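You operate a simulated robot arm through the tools that you are given. There is no shell and no other tool. Be economical: measure what you need, move in short steps, check, and stop when the job is done.

The job below is to be done with a simulated two-armed robot. You get a single attempt, and the scene is never put back.

TASK
Take the lid off the jar and lay it down on the top of the yellow table.

It is judged by the outcome, as a careful person would: the job done as asked, and still so three seconds after it is handed in. It fails if anything else is knocked over, pushed out of place, dropped, spilled or broken. A push-on lid holds only when it is set on centred and level and pressed home; a screw cap is set on level and turned clockwise until tight.

THE ROBOT
Two 7-joint arms with two-finger grippers on one trunk, on a base that drives. Base frame: it is fixed to the floor where the robot stands at the start and does not move with it; the origin is under the middle of the robot, x ahead of it, y to its left, z up. Readings come in m, rad, newtons and seconds.
The left shoulder is at the start at [0.085, 0.216, 1.117], the right one opposite. With the tool pointing down near the work surface each hand reaches from about 0.32 to 0.84 m from the robot's upright axis, wherever it stands, measured 20 degrees to its own side. Payload 3.18 kg a hand.
The tool frame of a hand sits at the grasp point between the pads (the TCP): z along the fingers, y along the line on which they close. The tips reach 0.03 m beyond it. Largest opening 0.144 m; the body of the gripper starts 0.103 m behind the TCP.
Orientation is that of the tool frame in the base frame, as a unit quaternion [x, y, z, w]. With the fingers straight down and closing along the base's y, the tool's x points along the base's -x, its y along +y and its z along -z.

THE INTERFACE
- The arms move only by the tool play_rows. It takes "left_plan", "right_plan" or both (then of equal length, played together; a hand with none holds still); each is a list of rows, each an object (a shift or turn left out is 0, a gripper value left out holds the last) with "slide": the shift along the tool's x, y, z in m, a list of three; "rot": the turn, a rotation vector about the tool's x, y, z in rad, a list of three; "claw": the opening in per cent of the stroke, from 0 (shut) to 100 (fully open). In form: [{"slide": [x, y, z], "rot": [rx, ry, rz], "claw": claw}, ...]. A call has 1 to 10 rows; each row is the pose to reach, as a shift and turn from the pose commanded when the call began, along the tool's axes at that moment. A row lasts 0.2 s, in which the tool goes at most 0.05 m and 0.15 rad; a call with a longer step from one row to the next is refused whole, and so is a gripper value outside its range. A pose out of reach is approached as far as the arm can. The call stops where the force on the tool passes 40 N (or 10 N more than at its start, if that is more) or the arm is blocked; 0.2 s more then pass. The fingers move at their own pace and stop on an object; they squeeze with about 34 N. The grip force told is the motor's: it shows also when the fingers shut on nothing. Time passes only in rows, and 0.2 s behind the last, so rows that repeat a pose let the fingers close. The reply holds the time, the measured pose of the TCP, the force on the tool along the base axes, the opening and the grip force, in the units named above and with some noise, with the torque about the TCP (base axes, N m) and any sound that the robot's microphone picked up.
- Cameras (640 x 400 px; columns grow to the right, rows downward): "scene" is now at [0.1792, 0.0298, 1.3099]; the picture's right is [0.33, -0.94, 0.00], its down [-0.52, -0.18, -0.83] and it looks along [0.79, 0.28, -0.55] (base axes); focal length 249 px, centre (320, 200). "left" rides on the left gripper at [0.077, -0.016, -0.143] in its tool frame; the picture's right is [0.21, 0.98, 0.00], its down [-0.84, 0.18, -0.51] and it looks along [-0.50, 0.11, 0.86] (tool axes); focal length 218 px, centre (320, 200). "right" rides on the right gripper at [0.076, 0.016, -0.143] in its tool frame; the picture's right is [-0.21, 0.98, 0.00], its down [-0.84, -0.18, -0.51] and it looks along [-0.50, -0.11, 0.86] (tool axes); focal length 218 px, centre (320, 200).
- get_image(camera): a new picture of that camera. It takes no simulated time.
- slide_trunk(by): slides the trunk up (or, below 0, down) by that many m; the arms and the scene camera ride with it, the base frame stays. It gives what a move gives, with no picture.
- base_move(legs): drives the robot by 1 to 6 legs, each [ahead, left, turn to the left] in m, m and rad, along the robot's own axes; the way and the turn of a leg run together, so that a leg with both is an arc; at most 1.5 m and 3.142 rad a leg. The arms and the cameras ride along, it lands a little off, and it stops where it bumps. It gives what a move gives.
- turn_head(pan, tilt): turns the head with the scene camera to pan (to the left, within 1.396 rad either way) and tilt (down, from -0.506 to 1.204), counted from straight ahead of the robot. It gives what a move gives.
- measure_at(camera, pixels): there is no depth. For up to 12 entries [column, row, z] of the newest picture of that camera ("zoom" is the newest enlarged one), the place [x, y] in the base frame at which the ray of that pixel passes the height z, good to about 0.002 m. It takes no simulated time.
- inspect(camera, box): a new picture of the part [left, top, right, bottom] of that camera's present view, enlarged. It takes no simulated time.
- hand_in(): hands the job in; it is judged then, once.

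Keep the steps short. Do not move on a guess: measure, check each grasp and each placing, and mend mistakes. In all there are 80 turns and 70 pictures (those below and enlarged ones count). Leave the grippers open and the arms clear of the work at the hand-in unless told otherwise, and finish with a single line.

The tools are called after "Call:" as a command line: name --argument value ..., lists and objects as JSON in quotes. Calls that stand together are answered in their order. play_rows: Moves the arms, as the interface text tells. Its arguments: {"type":"object","properties":{"left_plan":{"type":"array","items":{"type":"object","properties":{"slide":{"type":"array","items":{"type":"number"}},"rot":{"type":"array","items":{"type":"number"}},"claw":{"type":"number"}}}},"right_plan":{"type":"array","items":{"type":"object","properties":{"slide":{"type":"array","items":{"type":"number"}},"rot":{"type":"array","items":{"type":"number"}},"claw":{"type":"number"}}}}},"required":[]} The other tools are called the same way: slide_trunk (by) slides the trunk up or down; base_move (legs) drives the base; turn_head (pan, tilt) turns the head that bears the scene camera; get_image (camera) takes a picture; measure_at (camera, pixels) gives the place at which the rays of pixels pass given heights; inspect (camera, box) takes an enlarged picture of a part of a camera's view; hand_in () hands the job in.

At the start:

```text
t: 0.0
left_position: [0.4619, 0.507, 1.0184]
left_ee_rot: [-0.001, 1.0, 0.0, 0.0]
left_wrist_force: [-0.4, 0.1, -0.6]
left_moment: [0.0, -0.01, 0.01]
left_grip_width: 0.144
left_grasp_force: 0.0
right_position: [0.3424, 0.0133, 1.1478]
right_ee_rot: [0.0, 1.0, 0.0, -0.001]
right_wrist_force: [-0.3, -0.2, 0.6]
right_moment: [0.02, 0.01, 0.01]
right_grip_width: 0.1442
right_grasp_force: 0.2
trunk travel left (down, up): [-0.2, 0.169]
robot x, y, heading: [0.0026, 0.0026, 0.001]
head pan, tilt: [0.337, 0.583]
```

scene: 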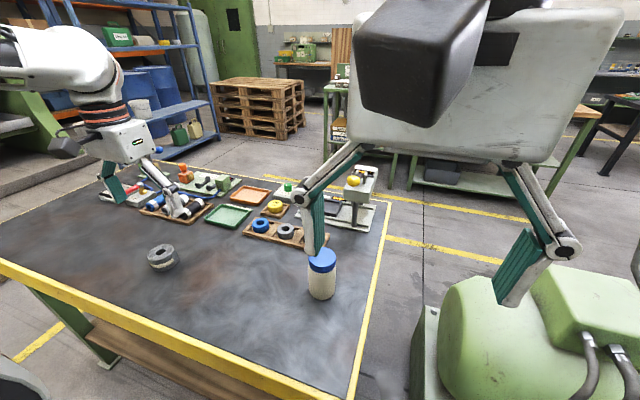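
right: 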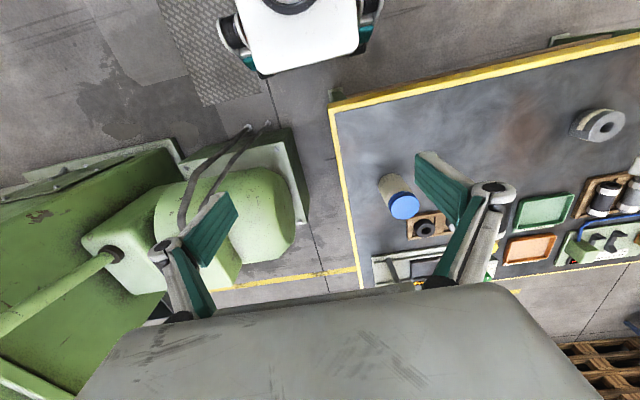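
left: 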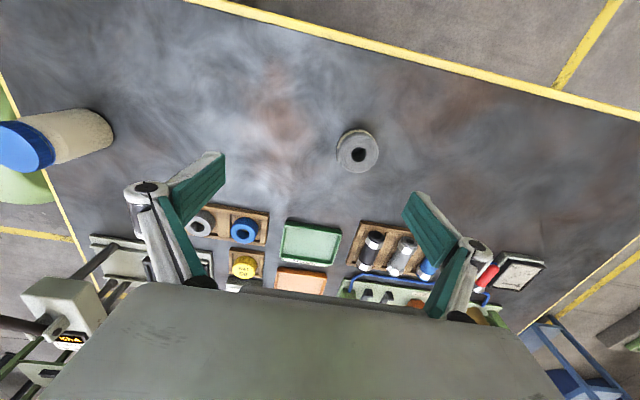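

I see a jar with a blue lid near (321,272) on the yellow-edged table. I'll look closer at the jar and at the surroundings first.

Call:
inspect --camera "scene" --box '[270, 220, 390, 310]'

Call:
inspect --camera "left" --box '[0, 70, 160, 190]'

Call:
measure_at --camera "scene" --pixels '[[321, 296, 0.75], [321, 296, 0.8], [321, 296, 0.7], [321, 260, 0.9], [308, 260, 0.9], [336, 260, 0.9]]'

Call:
measure_at --camera "left" --pixels '[[357, 153, 0.75], [357, 153, 0.8], [357, 153, 0.7], [100, 130, 0.7], [100, 130, 0.75], [100, 130, 0.8]]'

```text
4.44 times, centred on (330, 265) of scene
```

zoom: 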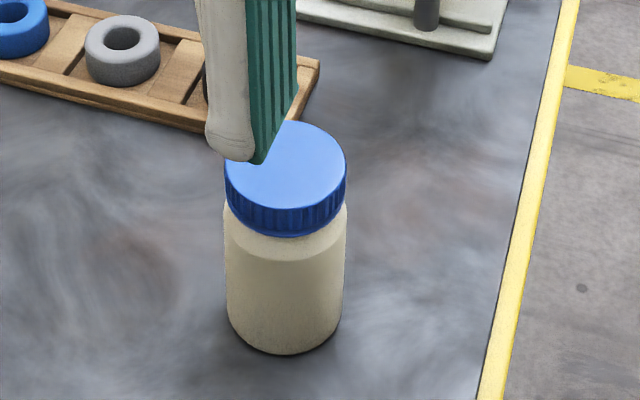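

```text
3.33 times, centred on (80, 130) of left
```

zoom: 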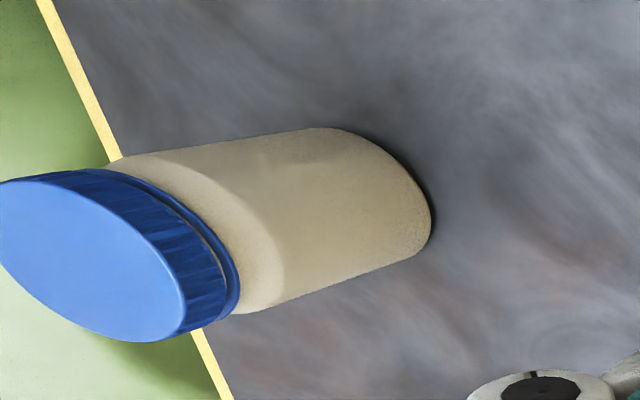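

```text
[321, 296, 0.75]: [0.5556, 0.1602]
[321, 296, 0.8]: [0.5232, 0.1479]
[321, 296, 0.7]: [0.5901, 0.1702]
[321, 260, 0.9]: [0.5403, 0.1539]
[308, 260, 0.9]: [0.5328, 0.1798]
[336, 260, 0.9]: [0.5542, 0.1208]
```

```text
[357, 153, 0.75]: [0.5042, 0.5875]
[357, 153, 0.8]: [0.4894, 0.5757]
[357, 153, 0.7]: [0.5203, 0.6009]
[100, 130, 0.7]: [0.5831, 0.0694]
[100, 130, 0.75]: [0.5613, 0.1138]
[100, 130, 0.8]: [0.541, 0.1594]
```

To pin the heights I'll triangulate the ring and the lid between cameras.

Call:
measure_at --camera "scene" --pixels '[[161, 252, 0.75], [161, 252, 0.8], [161, 252, 0.85], [322, 257, 0.85], [322, 257, 0.9], [322, 257, 0.95], [322, 257, 1.0]]'

Call:
measure_at --camera "left" --pixels '[[357, 154, 0.75], [357, 154, 0.8], [357, 154, 0.85], [24, 148, 0.85], [24, 148, 0.9], [24, 148, 0.95], [24, 148, 1.0]]'

Call:
measure_at --camera "right" --pixels '[[602, 125, 0.75], [602, 125, 0.8], [602, 125, 0.85], [404, 206, 0.85], [404, 206, 0.9], [404, 206, 0.95], [404, 206, 1.0]]'

Call:
inspect --camera "right" --box '[330, 140, 490, 240]'

```text
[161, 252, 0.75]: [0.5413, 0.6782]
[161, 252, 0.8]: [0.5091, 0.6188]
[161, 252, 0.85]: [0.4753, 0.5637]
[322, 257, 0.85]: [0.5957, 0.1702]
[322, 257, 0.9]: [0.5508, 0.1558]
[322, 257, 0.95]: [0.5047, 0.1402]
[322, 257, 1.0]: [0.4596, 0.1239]
```

```text
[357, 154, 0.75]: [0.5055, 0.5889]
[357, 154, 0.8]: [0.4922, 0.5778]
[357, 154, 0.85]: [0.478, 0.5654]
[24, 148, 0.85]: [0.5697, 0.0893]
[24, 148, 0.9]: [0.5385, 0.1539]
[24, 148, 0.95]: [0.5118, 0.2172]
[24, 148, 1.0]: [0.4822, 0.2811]
```

```text
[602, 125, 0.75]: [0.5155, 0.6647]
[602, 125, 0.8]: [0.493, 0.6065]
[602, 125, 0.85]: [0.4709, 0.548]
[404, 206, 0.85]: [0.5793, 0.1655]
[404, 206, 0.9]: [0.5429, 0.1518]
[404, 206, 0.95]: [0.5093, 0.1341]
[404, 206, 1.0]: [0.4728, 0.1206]
```

```text
4.00 times, centred on (410, 190) of right
```

zoom: 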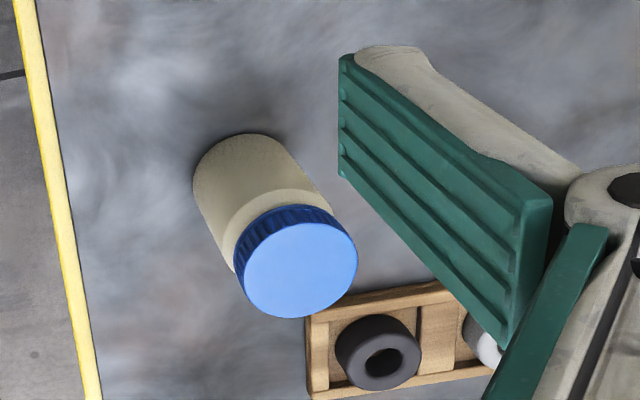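

Lid top is about z 0.90 near (0.545, 0.153), table about 0.79–0.80. I'll bring the right hand above the jar to look down, and yaw the left hand by 45° where it is (it will later hold the jar body).

Call:
play_rows --right_plan '[{"slide": [-0.034, 0.023, 0.01]}, {"slide": [-0.068, 0.047, 0.03]}, {"slide": [-0.1, 0.07, 0.04]}, {"slide": [-0.135, 0.094, 0.05]}, {"slide": [-0.17, 0.117, 0.06]}, {"slide": [-0.203, 0.14, 0.068]}, {"slide": [-0.203, 0.14, 0.068]}]' --left_plan '[{"rot": [0, 0, 0.13]}, {"rot": [0, 0, 0.26]}, {"rot": [0, 0, 0.39]}, {"rot": [0, 0, 0.52]}, {"rot": [0, 0, 0.65]}, {"rot": [0, 0, 0.785]}, {"rot": [0, 0, 0.785]}]'

Call:
get_image --camera "right"

Call:
get_image --camera "scene"

```text
t: 1.5
left_position: [0.4627, 0.5067, 1.0188]
left_ee_rot: [0.384, 0.923, -0.001, 0.0]
left_wrist_force: [-0.2, 0.1, -0.1]
left_moment: [-0.03, 0.03, 0.01]
left_grip_width: 0.1438
left_grasp_force: 0.1
right_position: [0.5871, 0.1028, 1.154]
right_ee_rot: [0.053, 0.995, 0.086, 0.003]
right_wrist_force: [0.4, 0.0, 0.0]
right_moment: [-0.01, -0.02, -0.01]
right_grip_width: 0.1441
right_grasp_force: 0.1
trunk travel left (down, up): [-0.2, 0.169]
robot x, y, heading: [-0.0035, 0.0018, -0.004]
head pan, tilt: [0.337, 0.583]
stopped in row 7 (right hand): the arm was blocked; the commanded pose is now the measured one
```

```text
63 pictures are left
```

right: 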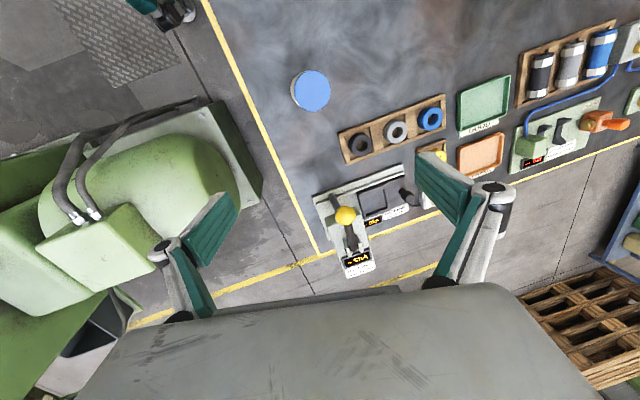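

```text
62 pictures are left
```

scene: 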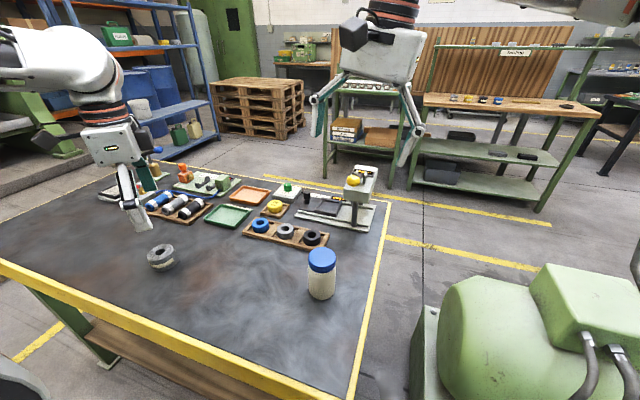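

The right arm got blocked reaching across (hand is at (0.587, 0.103), tilted). The jar lies in the left hand's best zone, so I'll swap roles: left works the lid from above, right steadies the jar body. First I bring the right hand back and level.

Call:
play_rows --right_plan '[{"slide": [0.035, -0.028, 0]}, {"slide": [0.07, -0.057, 0], "rot": [0.05, 0, -0.03]}, {"slide": [0.105, -0.086, 0], "rot": [0.1, 0, -0.06]}, {"slide": [0.14, -0.115, 0], "rot": [0.173, 0, -0.108]}, {"slide": [0.18, -0.148, 0], "rot": [0.173, 0, -0.108]}, {"slide": [0.2196, -0.18, 0], "rot": [0.173, 0, -0.108]}, {"slide": [0.2196, -0.18, 0], "rot": [0.173, 0, -0.108]}]'

Call:
get_image --camera "scene"

```text
refused: row 5 steps farther than a row can; nothing moved
```

```text
61 pictures are left
```

scene: 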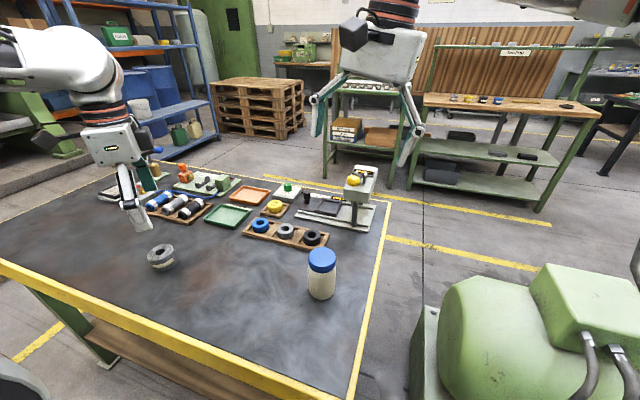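

Step too long; same path in smaller steps.

Call:
play_rows --right_plan '[{"slide": [0.031, -0.025, 0]}, {"slide": [0.062, -0.051, 0], "rot": [0.05, 0, -0.03]}, {"slide": [0.094, -0.077, 0], "rot": [0.1, 0, -0.06]}, {"slide": [0.125, -0.102, 0], "rot": [0.173, 0, -0.108]}, {"slide": [0.157, -0.128, 0], "rot": [0.173, 0, -0.108]}, {"slide": [0.189, -0.154, 0], "rot": [0.173, 0, -0.108]}, {"slide": [0.2196, -0.18, 0], "rot": [0.173, 0, -0.108]}, {"slide": [0.2196, -0.18, 0], "rot": [0.173, 0, -0.108]}]'

```text
t: 3.3
left_position: [0.4637, 0.506, 1.0174]
left_ee_rot: [0.384, 0.923, 0.0, 0.0]
left_wrist_force: [-0.1, -0.1, -0.4]
left_moment: [-0.04, 0.0, -0.03]
left_grip_width: 0.1442
left_grasp_force: 0.0
right_position: [0.3509, -0.049, 1.1217]
right_ee_rot: [-0.004, 1.0, -0.003, 0.003]
right_wrist_force: [0.5, 0.8, -0.5]
right_moment: [-0.05, -0.02, 0.01]
right_grip_width: 0.144
right_grasp_force: 0.0
trunk travel left (down, up): [-0.2, 0.169]
robot x, y, heading: [0.0005, -0.0011, -0.004]
head pan, tilt: [0.337, 0.583]
```

Now the left hand goes to a hover over the jar (TCP z ≈1.05), while the right hand yaws −45°.

Call:
play_rows --left_plan '[{"slide": [-0.038, -0.024, -0.004]}, {"slide": [-0.077, -0.048, -0.008]}, {"slide": [-0.115, -0.072, -0.012]}, {"slide": [-0.153, -0.095, -0.016]}, {"slide": [-0.192, -0.119, -0.02]}, {"slide": [-0.23, -0.143, -0.024]}, {"slide": [-0.268, -0.167, -0.028]}, {"slide": [-0.307, -0.191, -0.033]}, {"slide": [-0.307, -0.191, -0.033]}]' --right_plan '[{"rot": [0, 0, -0.1]}, {"rot": [0, 0, -0.2]}, {"rot": [0, 0, -0.3]}, {"rot": [0, 0, -0.4]}, {"rot": [0, 0, -0.5]}, {"rot": [0, 0, -0.6]}, {"rot": [0, 0, -0.7]}, {"rot": [0, 0, -0.785]}, {"rot": [0, 0, -0.785]}]'

Call:
get_image --camera "left"

Call:
get_image --camera "scene"

```text
t: 5.3
left_position: [0.5389, 0.1735, 1.0496]
left_ee_rot: [0.383, 0.924, 0.001, 0.002]
left_wrist_force: [-0.4, -0.1, 0.6]
left_moment: [0.02, 0.02, 0.01]
left_grip_width: 0.144
left_grasp_force: 0.1
left hand out of reach, approached as far as the arm can: row 8, 9
right_position: [0.3497, -0.0485, 1.1234]
right_ee_rot: [-0.387, 0.922, -0.003, 0.003]
right_wrist_force: [-0.9, 0.7, 0.3]
right_moment: [0.04, -0.04, 0.02]
right_grip_width: 0.1439
right_grasp_force: 0.0
trunk travel left (down, up): [-0.2, 0.169]
robot x, y, heading: [-0.0005, 0.0007, -0.0]
head pan, tilt: [0.337, 0.583]
```

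```text
60 pictures are left
```

left: 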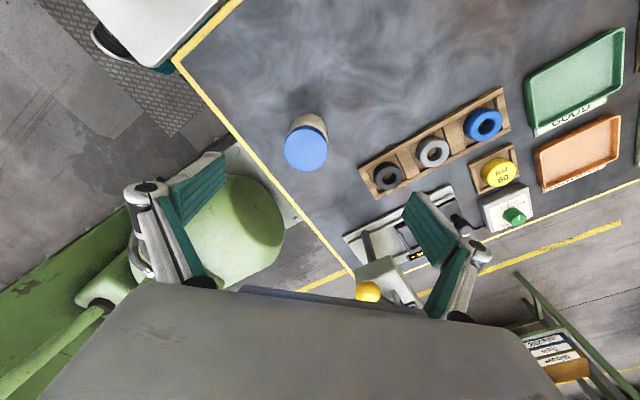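

```text
59 pictures are left
```

scene: 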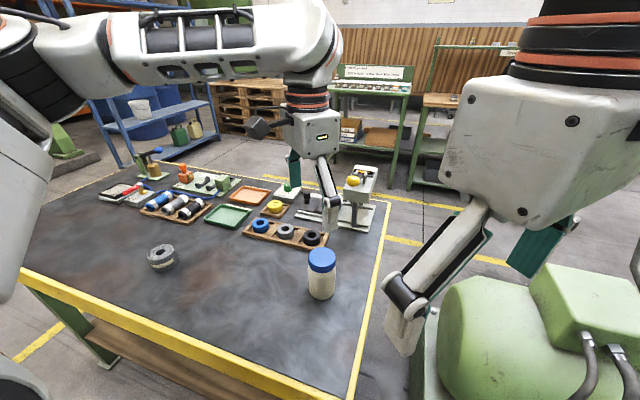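

Left hand stopped 2 cm short ("out of reach") with this yaw. I'll measure the lid at pixel (306,148), and the table rim, from here.

Call:
inspect --camera "left" --box '[260, 90, 356, 150]'

Call:
measure_at --camera "left" --pixels '[[306, 148, 0.89], [306, 148, 0.9], [306, 148, 0.91], [284, 148, 0.9], [328, 148, 0.9], [306, 126, 0.9], [306, 170, 0.9]]'

Call:
measure_at --camera "scene" --pixels '[[322, 258, 0.89], [322, 258, 0.9], [322, 258, 0.91], [322, 300, 0.79], [322, 300, 0.8]]'

```text
6.67 times, centred on (308, 120) of left
```

zoom: 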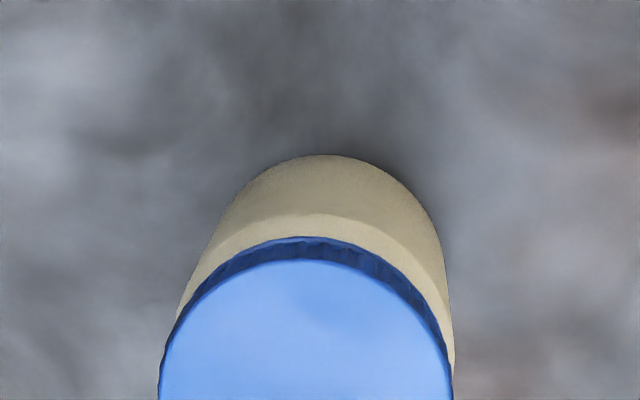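

```text
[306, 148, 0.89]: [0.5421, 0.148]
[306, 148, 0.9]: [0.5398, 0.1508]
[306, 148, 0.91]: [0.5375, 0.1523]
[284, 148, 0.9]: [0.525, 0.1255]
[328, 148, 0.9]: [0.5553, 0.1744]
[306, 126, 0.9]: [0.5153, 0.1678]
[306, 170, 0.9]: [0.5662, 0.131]
```

```text
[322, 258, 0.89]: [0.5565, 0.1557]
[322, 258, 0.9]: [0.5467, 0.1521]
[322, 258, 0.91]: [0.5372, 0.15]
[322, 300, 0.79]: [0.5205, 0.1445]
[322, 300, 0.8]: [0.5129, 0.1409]
```

Lid: centre ≈(0.540, 0.151), top z ≈0.905, diameter ≈0.058; table ≈0.80. I'll test whether the left hand can reach it with yaw turned back to 0.

Call:
play_rows --left_plan '[{"rot": [0, 0, -0.13]}, {"rot": [0, 0, -0.26]}, {"rot": [0, 0, -0.39]}, {"rot": [0, 0, -0.52]}, {"rot": [0, 0, -0.65]}, {"slide": [-0.008, -0.008, 0], "rot": [0, 0, -0.785]}, {"slide": [-0.0166, -0.0152, 0], "rot": [0, 0, -0.785]}, {"slide": [-0.0166, -0.0152, 0], "rot": [0, 0, -0.785]}]'

```text
t: 7.1
left_position: [0.5586, 0.1806, 1.0529]
left_ee_rot: [-0.001, 1.0, -0.001, 0.001]
left_wrist_force: [-0.1, 0.2, -0.2]
left_moment: [-0.03, 0.03, 0.0]
left_grip_width: 0.1438
left_grasp_force: 0.0
left hand out of reach, approached as far as the arm can: row 6, 7, 8
right_position: [0.351, -0.0497, 1.1223]
right_ee_rot: [-0.386, 0.922, -0.003, 0.001]
right_wrist_force: [-0.2, -0.6, -0.4]
right_moment: [-0.05, -0.02, -0.02]
right_grip_width: 0.1443
right_grasp_force: 0.0
trunk travel left (down, up): [-0.2, 0.169]
robot x, y, heading: [-0.0032, 0.0011, -0.002]
head pan, tilt: [0.337, 0.583]
```

Same inner limit at y≈0.18. I'll turn the base right by 0.15 rad so the jar falls further into the left arm's zone, then recheck.

Call:
base_move --legs '[[0, 0, -0.15]]'

Call:
get_image --camera "scene"

Call:
get_image --camera "left"

```text
t: 8.2
left_position: [0.5779, 0.0935, 1.0539]
left_ee_rot: [0.076, 0.997, 0.0, 0.002]
left_wrist_force: [0.0, -0.5, -0.1]
left_moment: [0.04, 0.0, 0.03]
left_grip_width: 0.1439
left_grasp_force: 0.0
right_position: [0.3382, -0.1024, 1.123]
right_ee_rot: [-0.315, 0.949, -0.003, 0.001]
right_wrist_force: [-0.3, -0.7, 0.6]
right_moment: [0.02, 0.0, 0.0]
right_grip_width: 0.144
right_grasp_force: 0.0
trunk travel left (down, up): [-0.2, 0.169]
robot x, y, heading: [-0.0009, 0.0, -0.153]
head pan, tilt: [0.337, 0.583]
```

```text
57 pictures are left
```

scene: 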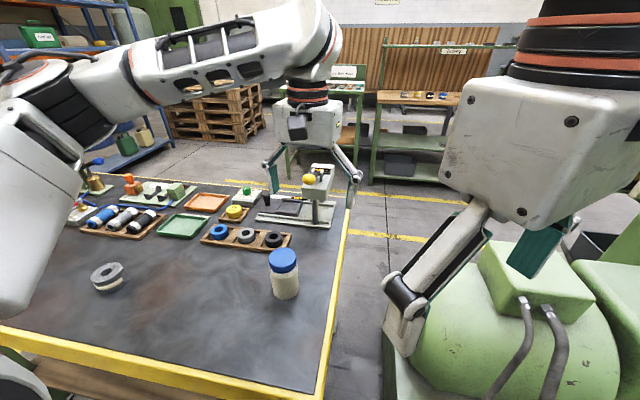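

```text
56 pictures are left
```

left: 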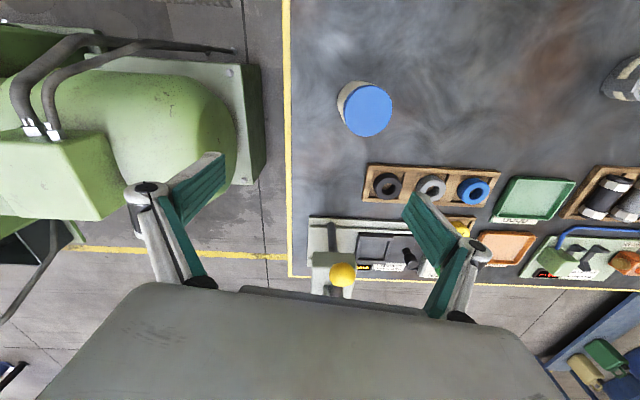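

Now left goes over the lid with +0.6 yaw (room to turn counter-clockwise), and right yaws further so it can point to the left.

Call:
play_rows --left_plan '[{"slide": [0.015, 0.017, 0], "rot": [0, 0, 0.12]}, {"slide": [0.031, 0.034, 0], "rot": [0, 0, 0.24]}, {"slide": [0.0463, 0.051, 0], "rot": [0, 0, 0.36]}, {"slide": [0.0463, 0.051, 0], "rot": [0, 0, 0.48]}, {"slide": [0.0463, 0.051, 0], "rot": [0, 0, 0.6]}, {"slide": [0.0463, 0.051, 0], "rot": [0, 0, 0.6]}]' --right_plan '[{"rot": [0, 0, -0.133]}, {"rot": [0, 0, -0.266]}, {"rot": [0, 0, -0.4]}, {"rot": [0, 0, -0.533]}, {"rot": [0, 0, -0.667]}, {"rot": [0, 0, -0.667]}]'

```text
t: 9.6
left_position: [0.5403, 0.1518, 1.0527]
left_ee_rot: [0.367, 0.93, 0.0, 0.002]
left_wrist_force: [0.0, -0.1, 0.4]
left_moment: [-0.03, 0.03, 0.01]
left_grip_width: 0.1441
left_grasp_force: 0.1
right_position: [0.3389, -0.1021, 1.1225]
right_ee_rot: [-0.346, 0.938, -0.004, 0.001]
right_wrist_force: [0.5, 0.3, -0.3]
right_moment: [0.0, 0.02, 0.0]
right_grip_width: 0.144
right_grasp_force: 0.0
right hand out of reach, approached as far as the arm can: row 1, 2, 3, 4, 5, 6
trunk travel left (down, up): [-0.2, 0.169]
robot x, y, heading: [-0.0024, -0.0006, -0.153]
head pan, tilt: [0.337, 0.583]
```

Left is now over the lid. Right's yaw is at its limit with the tool down; I'll tilt it toward the horizontal now and see how it goes.

Call:
play_rows --right_plan '[{"rot": [0, -0.137, 0]}, {"rot": [0, -0.274, 0]}, {"rot": [0, -0.411, 0]}, {"rot": [0, -0.548, 0]}, {"rot": [0, -0.685, 0]}, {"rot": [0, -0.822, 0]}, {"rot": [0, -0.96, 0]}, {"rot": [0, -0.96, 0]}]'

Call:
get_image --camera "right"

Call:
get_image --camera "left"

```text
t: 11.4
left_position: [0.5387, 0.1511, 1.0547]
left_ee_rot: [0.366, 0.931, -0.001, 0.002]
left_wrist_force: [0.1, -0.4, 0.1]
left_moment: [0.01, -0.04, -0.03]
left_grip_width: 0.1441
left_grasp_force: 0.1
right_position: [0.3785, -0.0838, 1.1677]
right_ee_rot: [-0.309, 0.831, 0.157, 0.435]
right_wrist_force: [0.1, -0.1, -0.3]
right_moment: [0.02, 0.01, -0.02]
right_grip_width: 0.1439
right_grasp_force: 0.0
right hand out of reach, approached as far as the arm can: row 6, 7, 8
trunk travel left (down, up): [-0.2, 0.169]
robot x, y, heading: [-0.0025, -0.0006, -0.15]
head pan, tilt: [0.337, 0.583]
```

```text
55 pictures are left
```

right: 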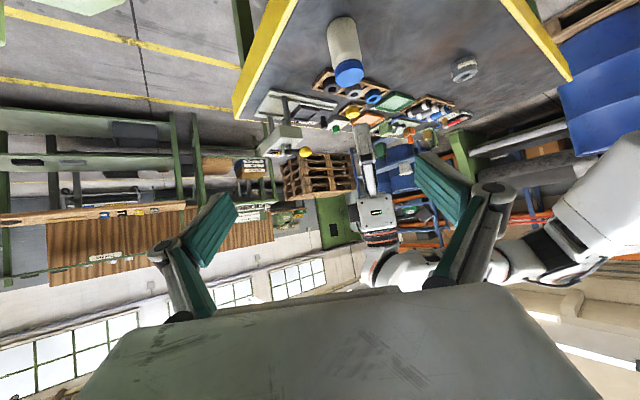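

```text
54 pictures are left
```

left: 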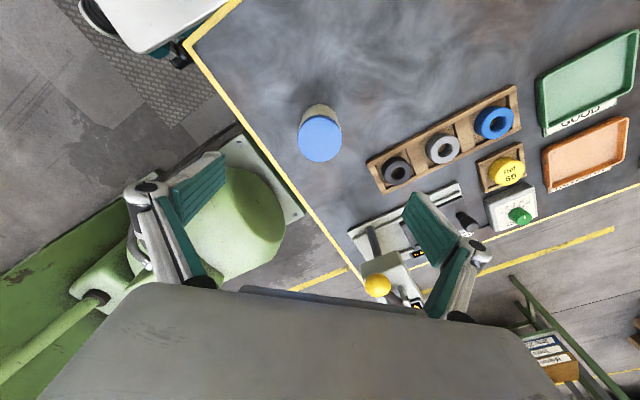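

Good: right tool now points (0.63, 0.53, −0.57), y nearly horizontal — suitable for a side grasp. I'll move it halfway toward a stand-off 15 cm before the jar and verify.

Call:
play_rows --right_plan '[{"slide": [0.015, 0.011, 0.038]}, {"slide": [0.031, 0.022, 0.075]}, {"slide": [0.047, 0.033, 0.112]}, {"slide": [0.062, 0.043, 0.15]}, {"slide": [0.062, 0.043, 0.15]}]'

```text
t: 12.6
left_position: [0.5392, 0.1499, 1.0537]
left_ee_rot: [0.366, 0.93, 0.0, 0.002]
left_wrist_force: [0.3, 0.5, -0.6]
left_moment: [0.0, -0.04, 0.01]
left_grip_width: 0.1442
left_grasp_force: 0.1
right_position: [0.4171, 0.0049, 1.0311]
right_ee_rot: [-0.308, 0.832, 0.156, 0.435]
right_wrist_force: [0.4, -0.6, -0.2]
right_moment: [0.01, 0.0, 0.01]
right_grip_width: 0.144
right_grasp_force: 0.1
right hand out of reach, approached as far as the arm can: row 1, 2, 3
trunk travel left (down, up): [-0.2, 0.169]
robot x, y, heading: [-0.0023, -0.0031, -0.152]
head pan, tilt: [0.337, 0.583]
```

Moved exactly as computed. Continuing to the stand-off.

Call:
play_rows --right_plan '[{"slide": [0.0156, 0.0108, 0.0374]}, {"slide": [0.0312, 0.0216, 0.0748]}, {"slide": [0.0469, 0.0325, 0.1123]}, {"slide": [0.0469, 0.0325, 0.1123]}]'

Call:
get_image --camera "right"

Call:
get_image --camera "scene"

```text
t: 13.6
left_position: [0.5391, 0.15, 1.0542]
left_ee_rot: [0.367, 0.93, 0.0, 0.003]
left_wrist_force: [0.7, -0.6, -0.5]
left_moment: [0.02, 0.0, -0.01]
left_grip_width: 0.144
left_grasp_force: 0.0
right_position: [0.4315, 0.0383, 0.9789]
right_ee_rot: [-0.309, 0.831, 0.157, 0.434]
right_wrist_force: [0.0, 0.8, -0.7]
right_moment: [0.0, 0.01, 0.02]
right_grip_width: 0.144
right_grasp_force: 0.0
right hand out of reach, approached as far as the arm can: row 2, 3, 4
trunk travel left (down, up): [-0.2, 0.169]
robot x, y, heading: [-0.0001, -0.0012, -0.15]
head pan, tilt: [0.337, 0.583]
```

```text
53 pictures are left
```

right: 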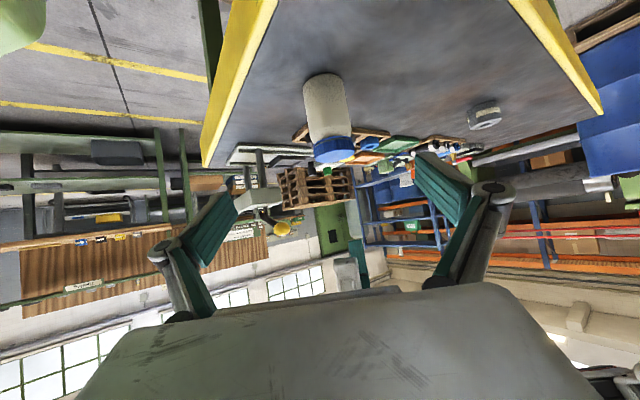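

```text
52 pictures are left
```

scene: 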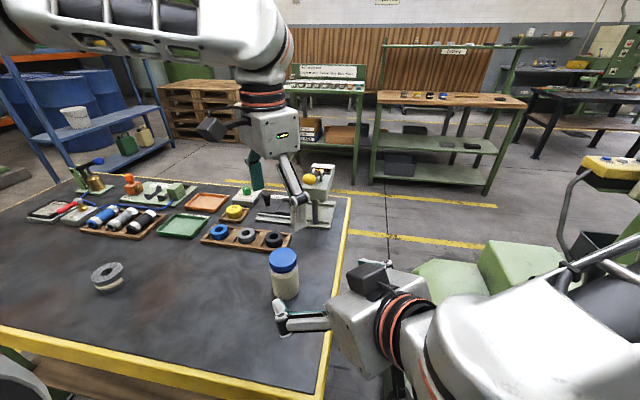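

Right is limited too (wrist too close to the robot's body). Backing the base 0.12 m puts the jar nearer both arms' middle range; hands are above everything so it's safe.

Call:
base_move --legs '[[-0.12, 0, 0]]'

```text
t: 14.8
left_position: [0.4223, 0.1681, 1.0542]
left_ee_rot: [0.367, 0.93, -0.001, 0.002]
left_wrist_force: [-0.5, 0.3, 1.4]
left_moment: [0.01, -0.09, 0.05]
left_grip_width: 0.1441
left_grasp_force: 0.0
right_position: [0.3135, 0.0551, 0.9786]
right_ee_rot: [-0.308, 0.832, 0.156, 0.434]
right_wrist_force: [-0.6, -0.2, -0.4]
right_moment: [-0.01, 0.0, -0.03]
right_grip_width: 0.1439
right_grasp_force: 0.0
trunk travel left (down, up): [-0.2, 0.169]
robot x, y, heading: [-0.1173, 0.0171, -0.151]
head pan, tilt: [0.337, 0.583]
```

Call:
play_rows --left_plan '[{"slide": [-0.025, 0.017, 0]}, {"slide": [-0.049, 0.033, 0]}, {"slide": [-0.073, 0.05, 0]}, {"slide": [-0.0977, 0.0668, 0]}, {"slide": [-0.0977, 0.0668, 0]}]' --right_plan '[{"slide": [-0.005, -0.018, 0.03]}, {"slide": [-0.011, -0.036, 0.06]}, {"slide": [-0.016, -0.055, 0.09]}, {"slide": [-0.0217, -0.0732, 0.1205]}, {"slide": [-0.0217, -0.0732, 0.1205]}]'

```text
t: 16.0
left_position: [0.5296, 0.1517, 1.0564]
left_ee_rot: [0.367, 0.93, 0.0, 0.003]
left_wrist_force: [0.4, -0.9, 0.6]
left_moment: [0.04, -0.03, 0.0]
left_grip_width: 0.1441
left_grasp_force: 0.1
left hand out of reach, approached as far as the arm can: row 4, 5
right_position: [0.4461, 0.0719, 0.9298]
right_ee_rot: [-0.309, 0.831, 0.156, 0.435]
right_wrist_force: [0.4, -0.1, 1.0]
right_moment: [0.0, -0.04, 0.02]
right_grip_width: 0.1443
right_grasp_force: 0.1
trunk travel left (down, up): [-0.2, 0.169]
robot x, y, heading: [-0.1171, 0.0159, -0.156]
head pan, tilt: [0.337, 0.583]
```

Right reached its stand-off; left is 1 cm short again. Another small right turn of the base (0.1 rad) should satisfy both.

Call:
base_move --legs '[[0, 0, -0.1]]'

```text
t: 16.9
left_position: [0.5411, 0.0847, 1.0553]
left_ee_rot: [0.415, 0.91, 0.0, 0.003]
left_wrist_force: [0.5, 0.4, -1.1]
left_moment: [0.05, -0.01, 0.0]
left_grip_width: 0.1439
left_grasp_force: 0.1
right_position: [0.451, 0.0122, 0.9279]
right_ee_rot: [-0.265, 0.847, 0.134, 0.442]
right_wrist_force: [-0.7, -0.4, -0.3]
right_moment: [0.02, -0.03, 0.02]
right_grip_width: 0.1438
right_grasp_force: 0.1
trunk travel left (down, up): [-0.2, 0.169]
robot x, y, heading: [-0.1157, 0.0176, -0.259]
head pan, tilt: [0.337, 0.583]
```

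Call:
play_rows --left_plan '[{"slide": [0.025, 0.021, 0]}, {"slide": [0.0505, 0.0425, 0]}, {"slide": [0.0505, 0.0425, 0]}]' --right_plan '[{"slide": [-0.007, 0.0325, 0.013]}, {"slide": [-0.0138, 0.065, 0.0258]}, {"slide": [-0.0138, 0.065, 0.0258]}]'

Call:
get_image --camera "left"

Call:
get_image --camera "right"

Call:
get_image --camera "scene"

```text
t: 17.7
left_position: [0.5408, 0.149, 1.0536]
left_ee_rot: [0.415, 0.91, 0.0, 0.002]
left_wrist_force: [0.6, -0.1, 0.2]
left_moment: [-0.04, 0.0, 0.0]
left_grip_width: 0.144
left_grasp_force: 0.0
right_position: [0.4369, 0.0836, 0.9264]
right_ee_rot: [-0.264, 0.847, 0.133, 0.442]
right_wrist_force: [0.6, 0.1, 0.4]
right_moment: [-0.01, 0.01, 0.0]
right_grip_width: 0.1443
right_grasp_force: 0.1
trunk travel left (down, up): [-0.2, 0.169]
robot x, y, heading: [-0.1208, 0.0172, -0.259]
head pan, tilt: [0.337, 0.583]
```

```text
51 pictures are left
```

left: 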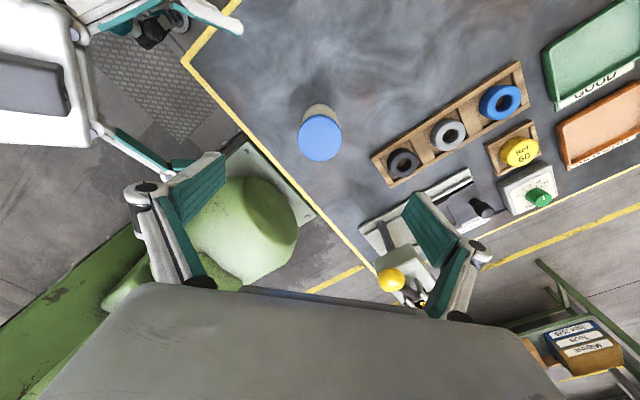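

```text
50 pictures are left
```

right: 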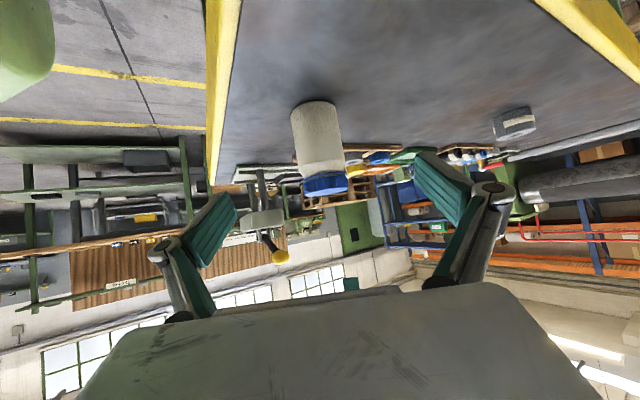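

```text
49 pictures are left
```

scene: 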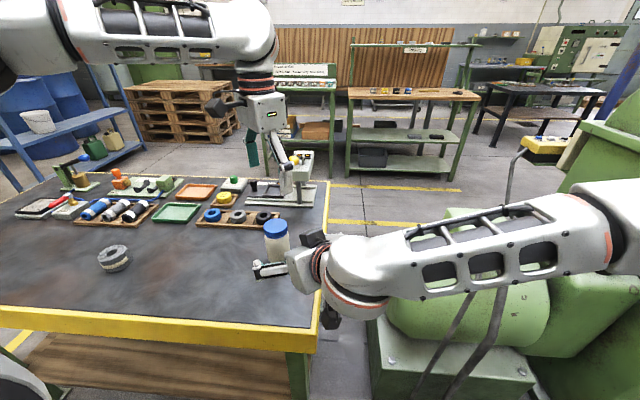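

Jar is centred between the right fingers' columns (~319–320). Re-measuring the lid from the left and scene cameras before approaching.

Call:
inspect --camera "left" --box '[272, 95, 368, 155]'

Call:
inspect --camera "right" --box '[256, 80, 384, 200]'

Call:
measure_at --camera "left" --pixels '[[320, 138, 0.9], [320, 138, 0.91], [298, 138, 0.905], [342, 138, 0.905]]'

Call:
measure_at --camera "right" --pixels '[[317, 110, 0.82], [319, 133, 0.84], [322, 160, 0.86]]'

```text
6.67 times, centred on (320, 125) of left
```

zoom: 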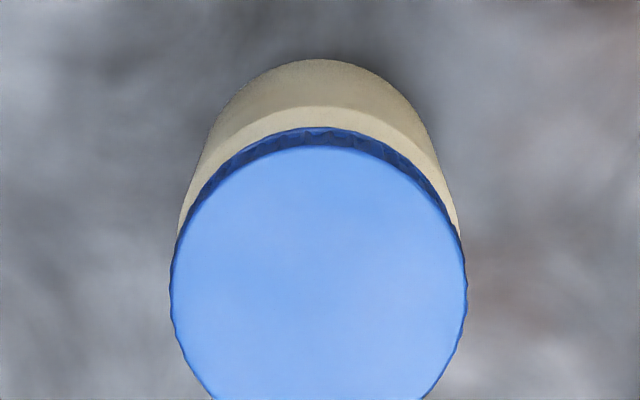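

```text
3.33 times, centred on (320, 140) of right
```

zoom: 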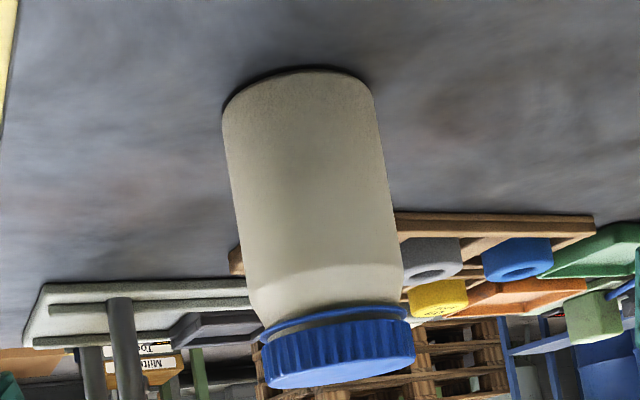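

```text
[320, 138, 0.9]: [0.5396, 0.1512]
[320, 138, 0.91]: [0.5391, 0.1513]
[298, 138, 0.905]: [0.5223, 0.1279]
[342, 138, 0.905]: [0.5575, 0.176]
```

```text
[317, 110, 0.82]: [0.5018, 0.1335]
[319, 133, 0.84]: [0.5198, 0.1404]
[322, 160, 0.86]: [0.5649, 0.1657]
```

Lid centre (0.5395, 0.1512); both views agree the jar is ~2 mm toward −y of the right tool. Advancing the right hand 15 cm along its fingers to straddle the body (open).

Call:
play_rows --right_plan '[{"slide": [0.0005, -0.002, 0.03]}, {"slide": [0.001, -0.002, 0.06]}, {"slide": [0.001, -0.002, 0.09]}, {"slide": [0.0018, -0.002, 0.12]}, {"slide": [0.0018, -0.002, 0.14]}, {"slide": [0.0018, -0.002, 0.1516]}, {"slide": [0.0018, -0.002, 0.1516]}]'

Call:
get_image --camera "left"

Call:
get_image --camera "right"

Call:
inspect --camera "scene" --box '[220, 200, 380, 300]'

```text
t: 19.3
left_position: [0.5402, 0.1518, 1.0549]
left_ee_rot: [0.415, 0.91, 0.0, 0.002]
left_wrist_force: [0.7, -0.8, 0.6]
left_moment: [-0.01, -0.02, 0.03]
left_grip_width: 0.144
left_grasp_force: 0.0
right_position: [0.5405, 0.1521, 0.8358]
right_ee_rot: [-0.265, 0.846, 0.134, 0.442]
right_wrist_force: [0.0, -0.1, 0.2]
right_moment: [-0.01, -0.02, 0.05]
right_grip_width: 0.1442
right_grasp_force: 0.0
trunk travel left (down, up): [-0.2, 0.169]
robot x, y, heading: [-0.1184, 0.0162, -0.256]
head pan, tilt: [0.337, 0.583]
```

```text
46 pictures are left
```

left: 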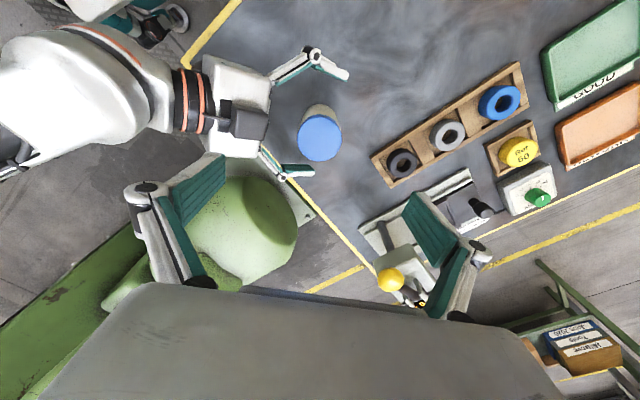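

```text
45 pictures are left
```

right: 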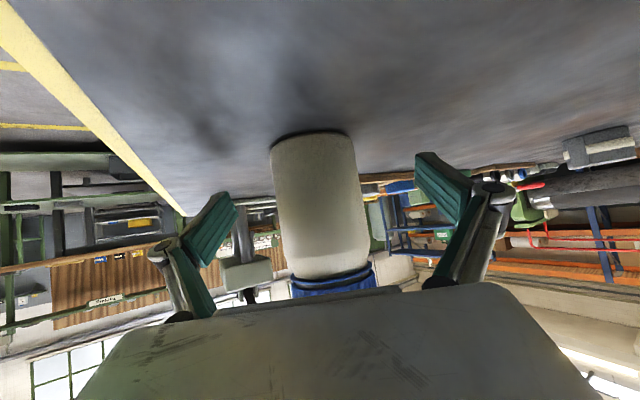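

```text
4.00 times, centred on (300, 250) of scene
```

zoom: 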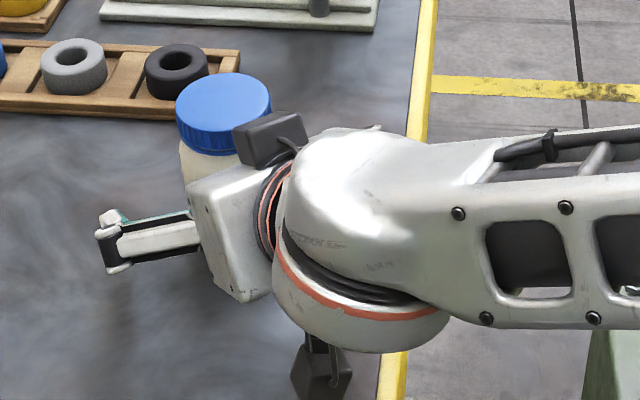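

Jar is centred between the right fingers. Before gripping, I check the height of the right hand's black module next to the lid, to plan the left hand's clearance.

Call:
measure_at --camera "zoom" --pixels '[[270, 120, 0.92], [270, 120, 0.96], [270, 120, 1.0], [235, 130, 0.96], [300, 115, 0.96]]'

Call:
measure_at --camera "left" --pixels '[[250, 122, 0.92], [250, 122, 0.96], [250, 122, 1.0], [267, 135, 0.96], [267, 110, 0.96]]'

Call:
play_rows --right_plan '[{"claw": 75}, {"claw": 60}, {"claw": 50}, {"claw": 44}, {"claw": 44}]'

Call:
inspect --camera "right" --box '[160, 80, 480, 280]'

```text
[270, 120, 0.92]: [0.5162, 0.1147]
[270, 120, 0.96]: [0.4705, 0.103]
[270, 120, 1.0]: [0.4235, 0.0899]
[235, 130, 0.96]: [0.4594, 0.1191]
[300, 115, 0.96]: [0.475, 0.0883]
```

```text
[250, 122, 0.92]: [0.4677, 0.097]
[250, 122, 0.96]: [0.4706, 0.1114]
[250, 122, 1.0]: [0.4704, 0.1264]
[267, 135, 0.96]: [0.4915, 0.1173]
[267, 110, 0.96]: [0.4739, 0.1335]
```

```text
t: 20.5
left_position: [0.5403, 0.1507, 1.0553]
left_ee_rot: [0.415, 0.91, 0.0, 0.003]
left_wrist_force: [0.1, -0.5, -0.3]
left_moment: [-0.01, -0.01, -0.01]
left_grip_width: 0.1439
left_grasp_force: 0.0
right_position: [0.5406, 0.1511, 0.8374]
right_ee_rot: [-0.265, 0.846, 0.133, 0.443]
right_wrist_force: [-0.6, 0.0, -0.2]
right_moment: [0.0, 0.01, 0.01]
right_grip_width: 0.0633
right_grasp_force: 0.0
trunk travel left (down, up): [-0.2, 0.169]
robot x, y, heading: [-0.1164, 0.019, -0.257]
head pan, tilt: [0.337, 0.583]
```

```text
2.00 times, centred on (320, 180) of right
```

zoom: 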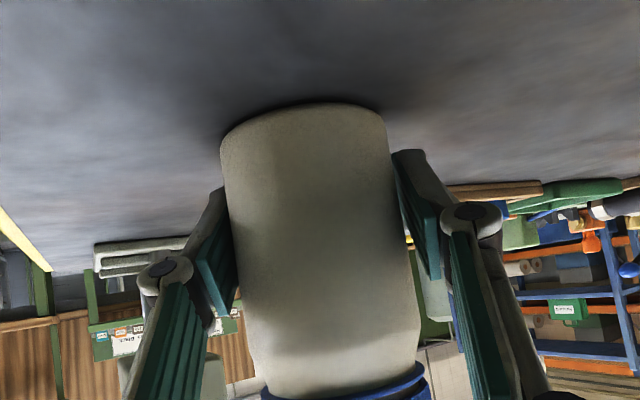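

Gap is even (opening 63 mm vs jar ~59 mm). Closing the right gripper on the body; meanwhile turning the left by −0.7 rad at hover and narrowing it so its fingers miss the right hand's module (top ≈0.965).

Call:
play_rows --right_plan '[{"claw": 40}, {"claw": 36}, {"claw": 30}, {"claw": 30}, {"claw": 30}, {"claw": 30}]' --left_plan '[{"rot": [0, 0, -0.14], "claw": 65}, {"rot": [0, 0, -0.28]}, {"rot": [0, 0, -0.42]}, {"rot": [0, 0, -0.56]}, {"rot": [0, 0, -0.7]}, {"rot": [0, 0, -0.7]}]'

Call:
get_image --camera "left"

```text
t: 21.9
left_position: [0.5395, 0.15, 1.0545]
left_ee_rot: [0.076, 0.997, -0.002, 0.002]
left_wrist_force: [-0.3, -0.3, -0.2]
left_moment: [0.0, 0.03, 0.0]
left_grip_width: 0.0939
left_grasp_force: 0.0
right_position: [0.5408, 0.1507, 0.8362]
right_ee_rot: [-0.265, 0.846, 0.134, 0.443]
right_wrist_force: [-0.4, -1.6, 0.9]
right_moment: [0.02, 0.08, 0.0]
right_grip_width: 0.0587
right_grasp_force: 33.7
trunk travel left (down, up): [-0.2, 0.169]
robot x, y, heading: [-0.1179, 0.0165, -0.259]
head pan, tilt: [0.337, 0.583]
```

```text
42 pictures are left
```

left: 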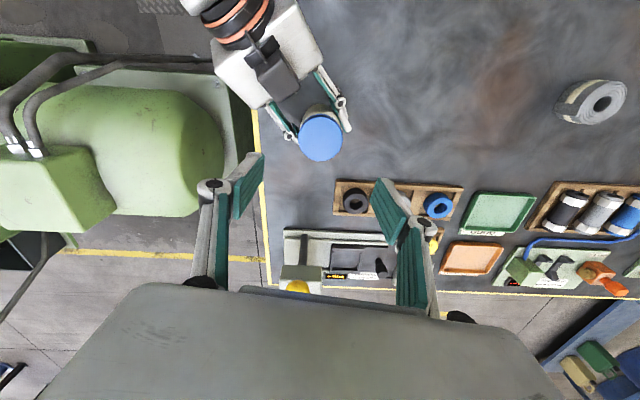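

Right grip firm: 58.7 mm, 33.7 N. Lid centre sits at (320,138), just under the left TCP. Measure and descend to z≈0.935 first.

Call:
measure_at --camera "left" --pixels '[[320, 138, 0.906], [298, 138, 0.906], [342, 138, 0.906]]'

Call:
play_rows --left_plan '[{"slide": [0, 0, 0.03]}, {"slide": [0, 0, 0.06]}, {"slide": [0, 0, 0.09]}, {"slide": [0, 0, 0.115]}, {"slide": [0, 0, 0.115]}]'

Call:
get_image --camera "left"

Call:
inspect --camera "scene" --box '[220, 180, 380, 280]'

```text
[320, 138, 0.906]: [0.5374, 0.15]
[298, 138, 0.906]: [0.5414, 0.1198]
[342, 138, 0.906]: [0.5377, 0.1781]
```

```text
t: 23.1
left_position: [0.5409, 0.1516, 0.9392]
left_ee_rot: [0.078, 0.997, -0.002, 0.003]
left_wrist_force: [0.7, 0.6, -1.0]
left_moment: [0.0, -0.03, 0.0]
left_grip_width: 0.0937
left_grasp_force: 0.1
right_position: [0.5411, 0.152, 0.8361]
right_ee_rot: [-0.266, 0.846, 0.134, 0.442]
right_wrist_force: [0.8, 0.3, -0.1]
right_moment: [0.09, 0.04, -0.01]
right_grip_width: 0.0584
right_grasp_force: 34.2
trunk travel left (down, up): [-0.2, 0.169]
robot x, y, heading: [-0.1173, 0.0176, -0.253]
head pan, tilt: [0.337, 0.583]
```

```text
41 pictures are left
```

left: 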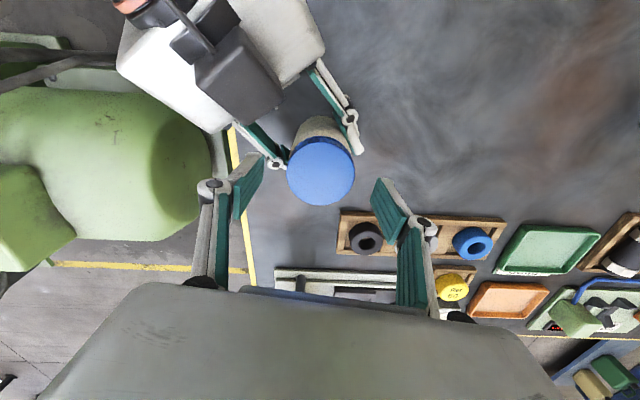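

```text
4.00 times, centred on (300, 230) of scene
```

zoom: 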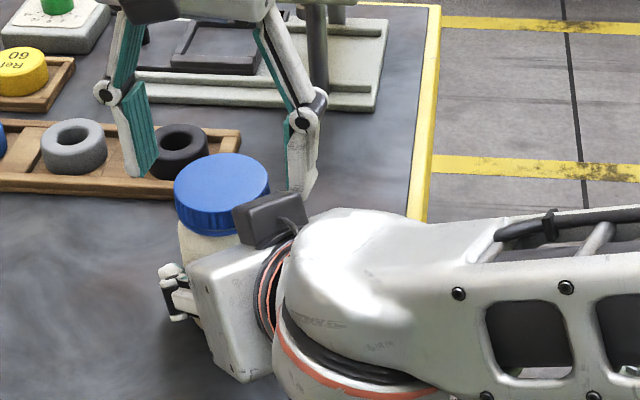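

Call:
inspect --camera "left" --box '[256, 110, 384, 220]'

Call:
measure_at --camera "left" --pixels '[[321, 171, 0.906], [288, 171, 0.906], [354, 171, 0.906], [321, 137, 0.906], [321, 205, 0.906]]'

```text
3.64 times, centred on (320, 165) of left
```

zoom: 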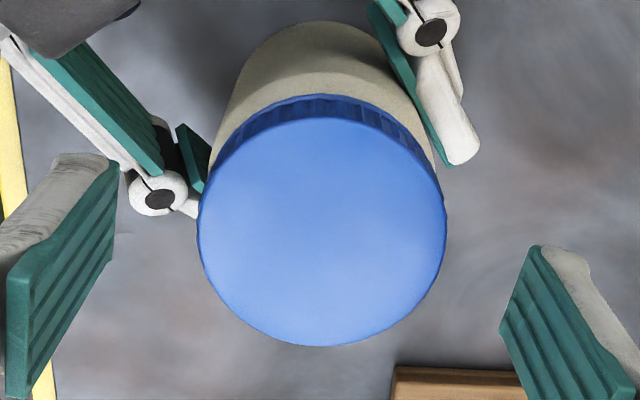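

```text
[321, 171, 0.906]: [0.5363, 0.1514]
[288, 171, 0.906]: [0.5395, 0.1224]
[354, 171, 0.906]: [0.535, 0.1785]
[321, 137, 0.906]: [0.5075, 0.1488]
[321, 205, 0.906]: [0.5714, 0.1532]
```

I want the height of the right hand's finger knuckles next to the lid: left pixel (350,118) ↔ scene zoom earlier (172,270). Triangulating.

Call:
measure_at --camera "left" --pixels '[[350, 118, 0.84], [350, 118, 0.86], [350, 118, 0.88], [275, 164, 0.84], [275, 164, 0.86], [275, 164, 0.88]]'

Call:
measure_at --camera "scene" --pixels '[[263, 247, 0.84], [263, 247, 0.86], [263, 247, 0.88]]'

```text
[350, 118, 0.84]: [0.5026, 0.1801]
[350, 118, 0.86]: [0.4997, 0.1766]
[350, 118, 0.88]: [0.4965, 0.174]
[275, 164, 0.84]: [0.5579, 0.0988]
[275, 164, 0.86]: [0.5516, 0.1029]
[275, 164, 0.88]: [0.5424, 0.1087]
```

```text
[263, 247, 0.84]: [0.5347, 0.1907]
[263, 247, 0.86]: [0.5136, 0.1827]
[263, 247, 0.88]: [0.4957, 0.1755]
```

Knuckle tops are ≈0.88, so I keep the left fingertips at ≥0.886 (TCP ≈0.917), which still covers nearly the whole lid skirt (0.884–0.906). Descend and close on the lid.

Call:
play_rows --left_plan '[{"slide": [0.001, 0, 0.012]}, {"slide": [0.001, 0, 0.0222]}, {"slide": [0.001, 0, 0.0222], "claw": 50}, {"slide": [0.001, 0, 0.0222], "claw": 43}, {"slide": [0.001, 0, 0.0222], "claw": 43}]'

Call:
get_image --camera "left"

Call:
inspect --camera "scene" --box '[230, 190, 326, 250]'

```text
t: 24.3
left_position: [0.5401, 0.1503, 0.9175]
left_ee_rot: [0.077, 0.997, -0.002, 0.002]
left_wrist_force: [0.1, 0.0, 0.1]
left_moment: [0.01, 0.0, 0.01]
left_grip_width: 0.0618
left_grasp_force: 0.0
right_position: [0.54, 0.1519, 0.8363]
right_ee_rot: [-0.265, 0.847, 0.133, 0.442]
right_wrist_force: [-0.8, 0.5, 0.9]
right_moment: [0.1, 0.04, 0.03]
right_grip_width: 0.0583
right_grasp_force: 33.7
trunk travel left (down, up): [-0.2, 0.169]
robot x, y, heading: [-0.1176, 0.0197, -0.256]
head pan, tilt: [0.337, 0.583]
```

```text
38 pictures are left
```

left: 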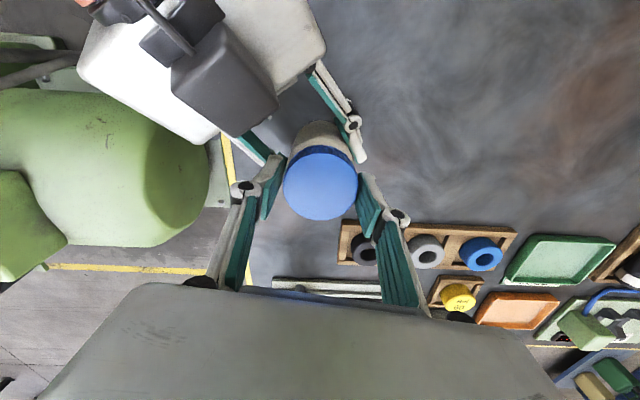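

```text
6.67 times, centred on (278, 220) of scene
```

zoom: 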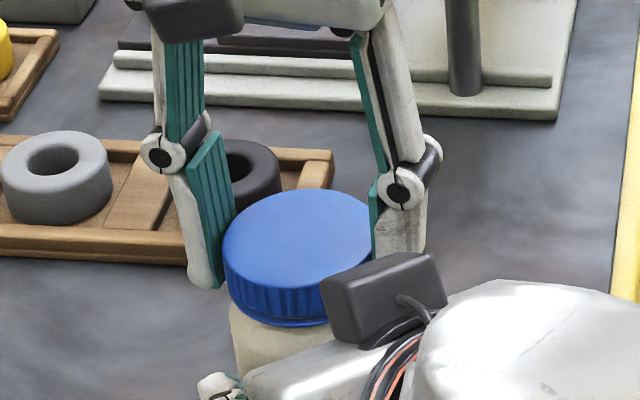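

Fingers are either side of the lid (61.8 mm). Small 1.5 mm centring shift, then close.

Call:
play_rows --left_plan '[{"slide": [0.0015, 0, 0], "claw": 43}, {"slide": [0.0015, 0, 0], "claw": 30}, {"slide": [0.0015, 0, 0], "claw": 25}, {"slide": [0.0015, 0, 0], "claw": 25}, {"slide": [0.0015, 0, 0], "claw": 25}]'

```text
t: 25.5
left_position: [0.5368, 0.1525, 0.9171]
left_ee_rot: [0.077, 0.997, -0.001, 0.003]
left_wrist_force: [5.7, 7.6, 1.3]
left_moment: [0.16, -0.15, 0.0]
left_grip_width: 0.0564
left_grasp_force: 34.1
right_position: [0.5396, 0.1513, 0.8368]
right_ee_rot: [-0.265, 0.846, 0.134, 0.442]
right_wrist_force: [-6.6, -6.1, 2.1]
right_moment: [0.54, -0.16, 0.02]
right_grip_width: 0.0584
right_grasp_force: 33.3
trunk travel left (down, up): [-0.2, 0.169]
robot x, y, heading: [-0.113, 0.0142, -0.256]
head pan, tilt: [0.337, 0.583]
```

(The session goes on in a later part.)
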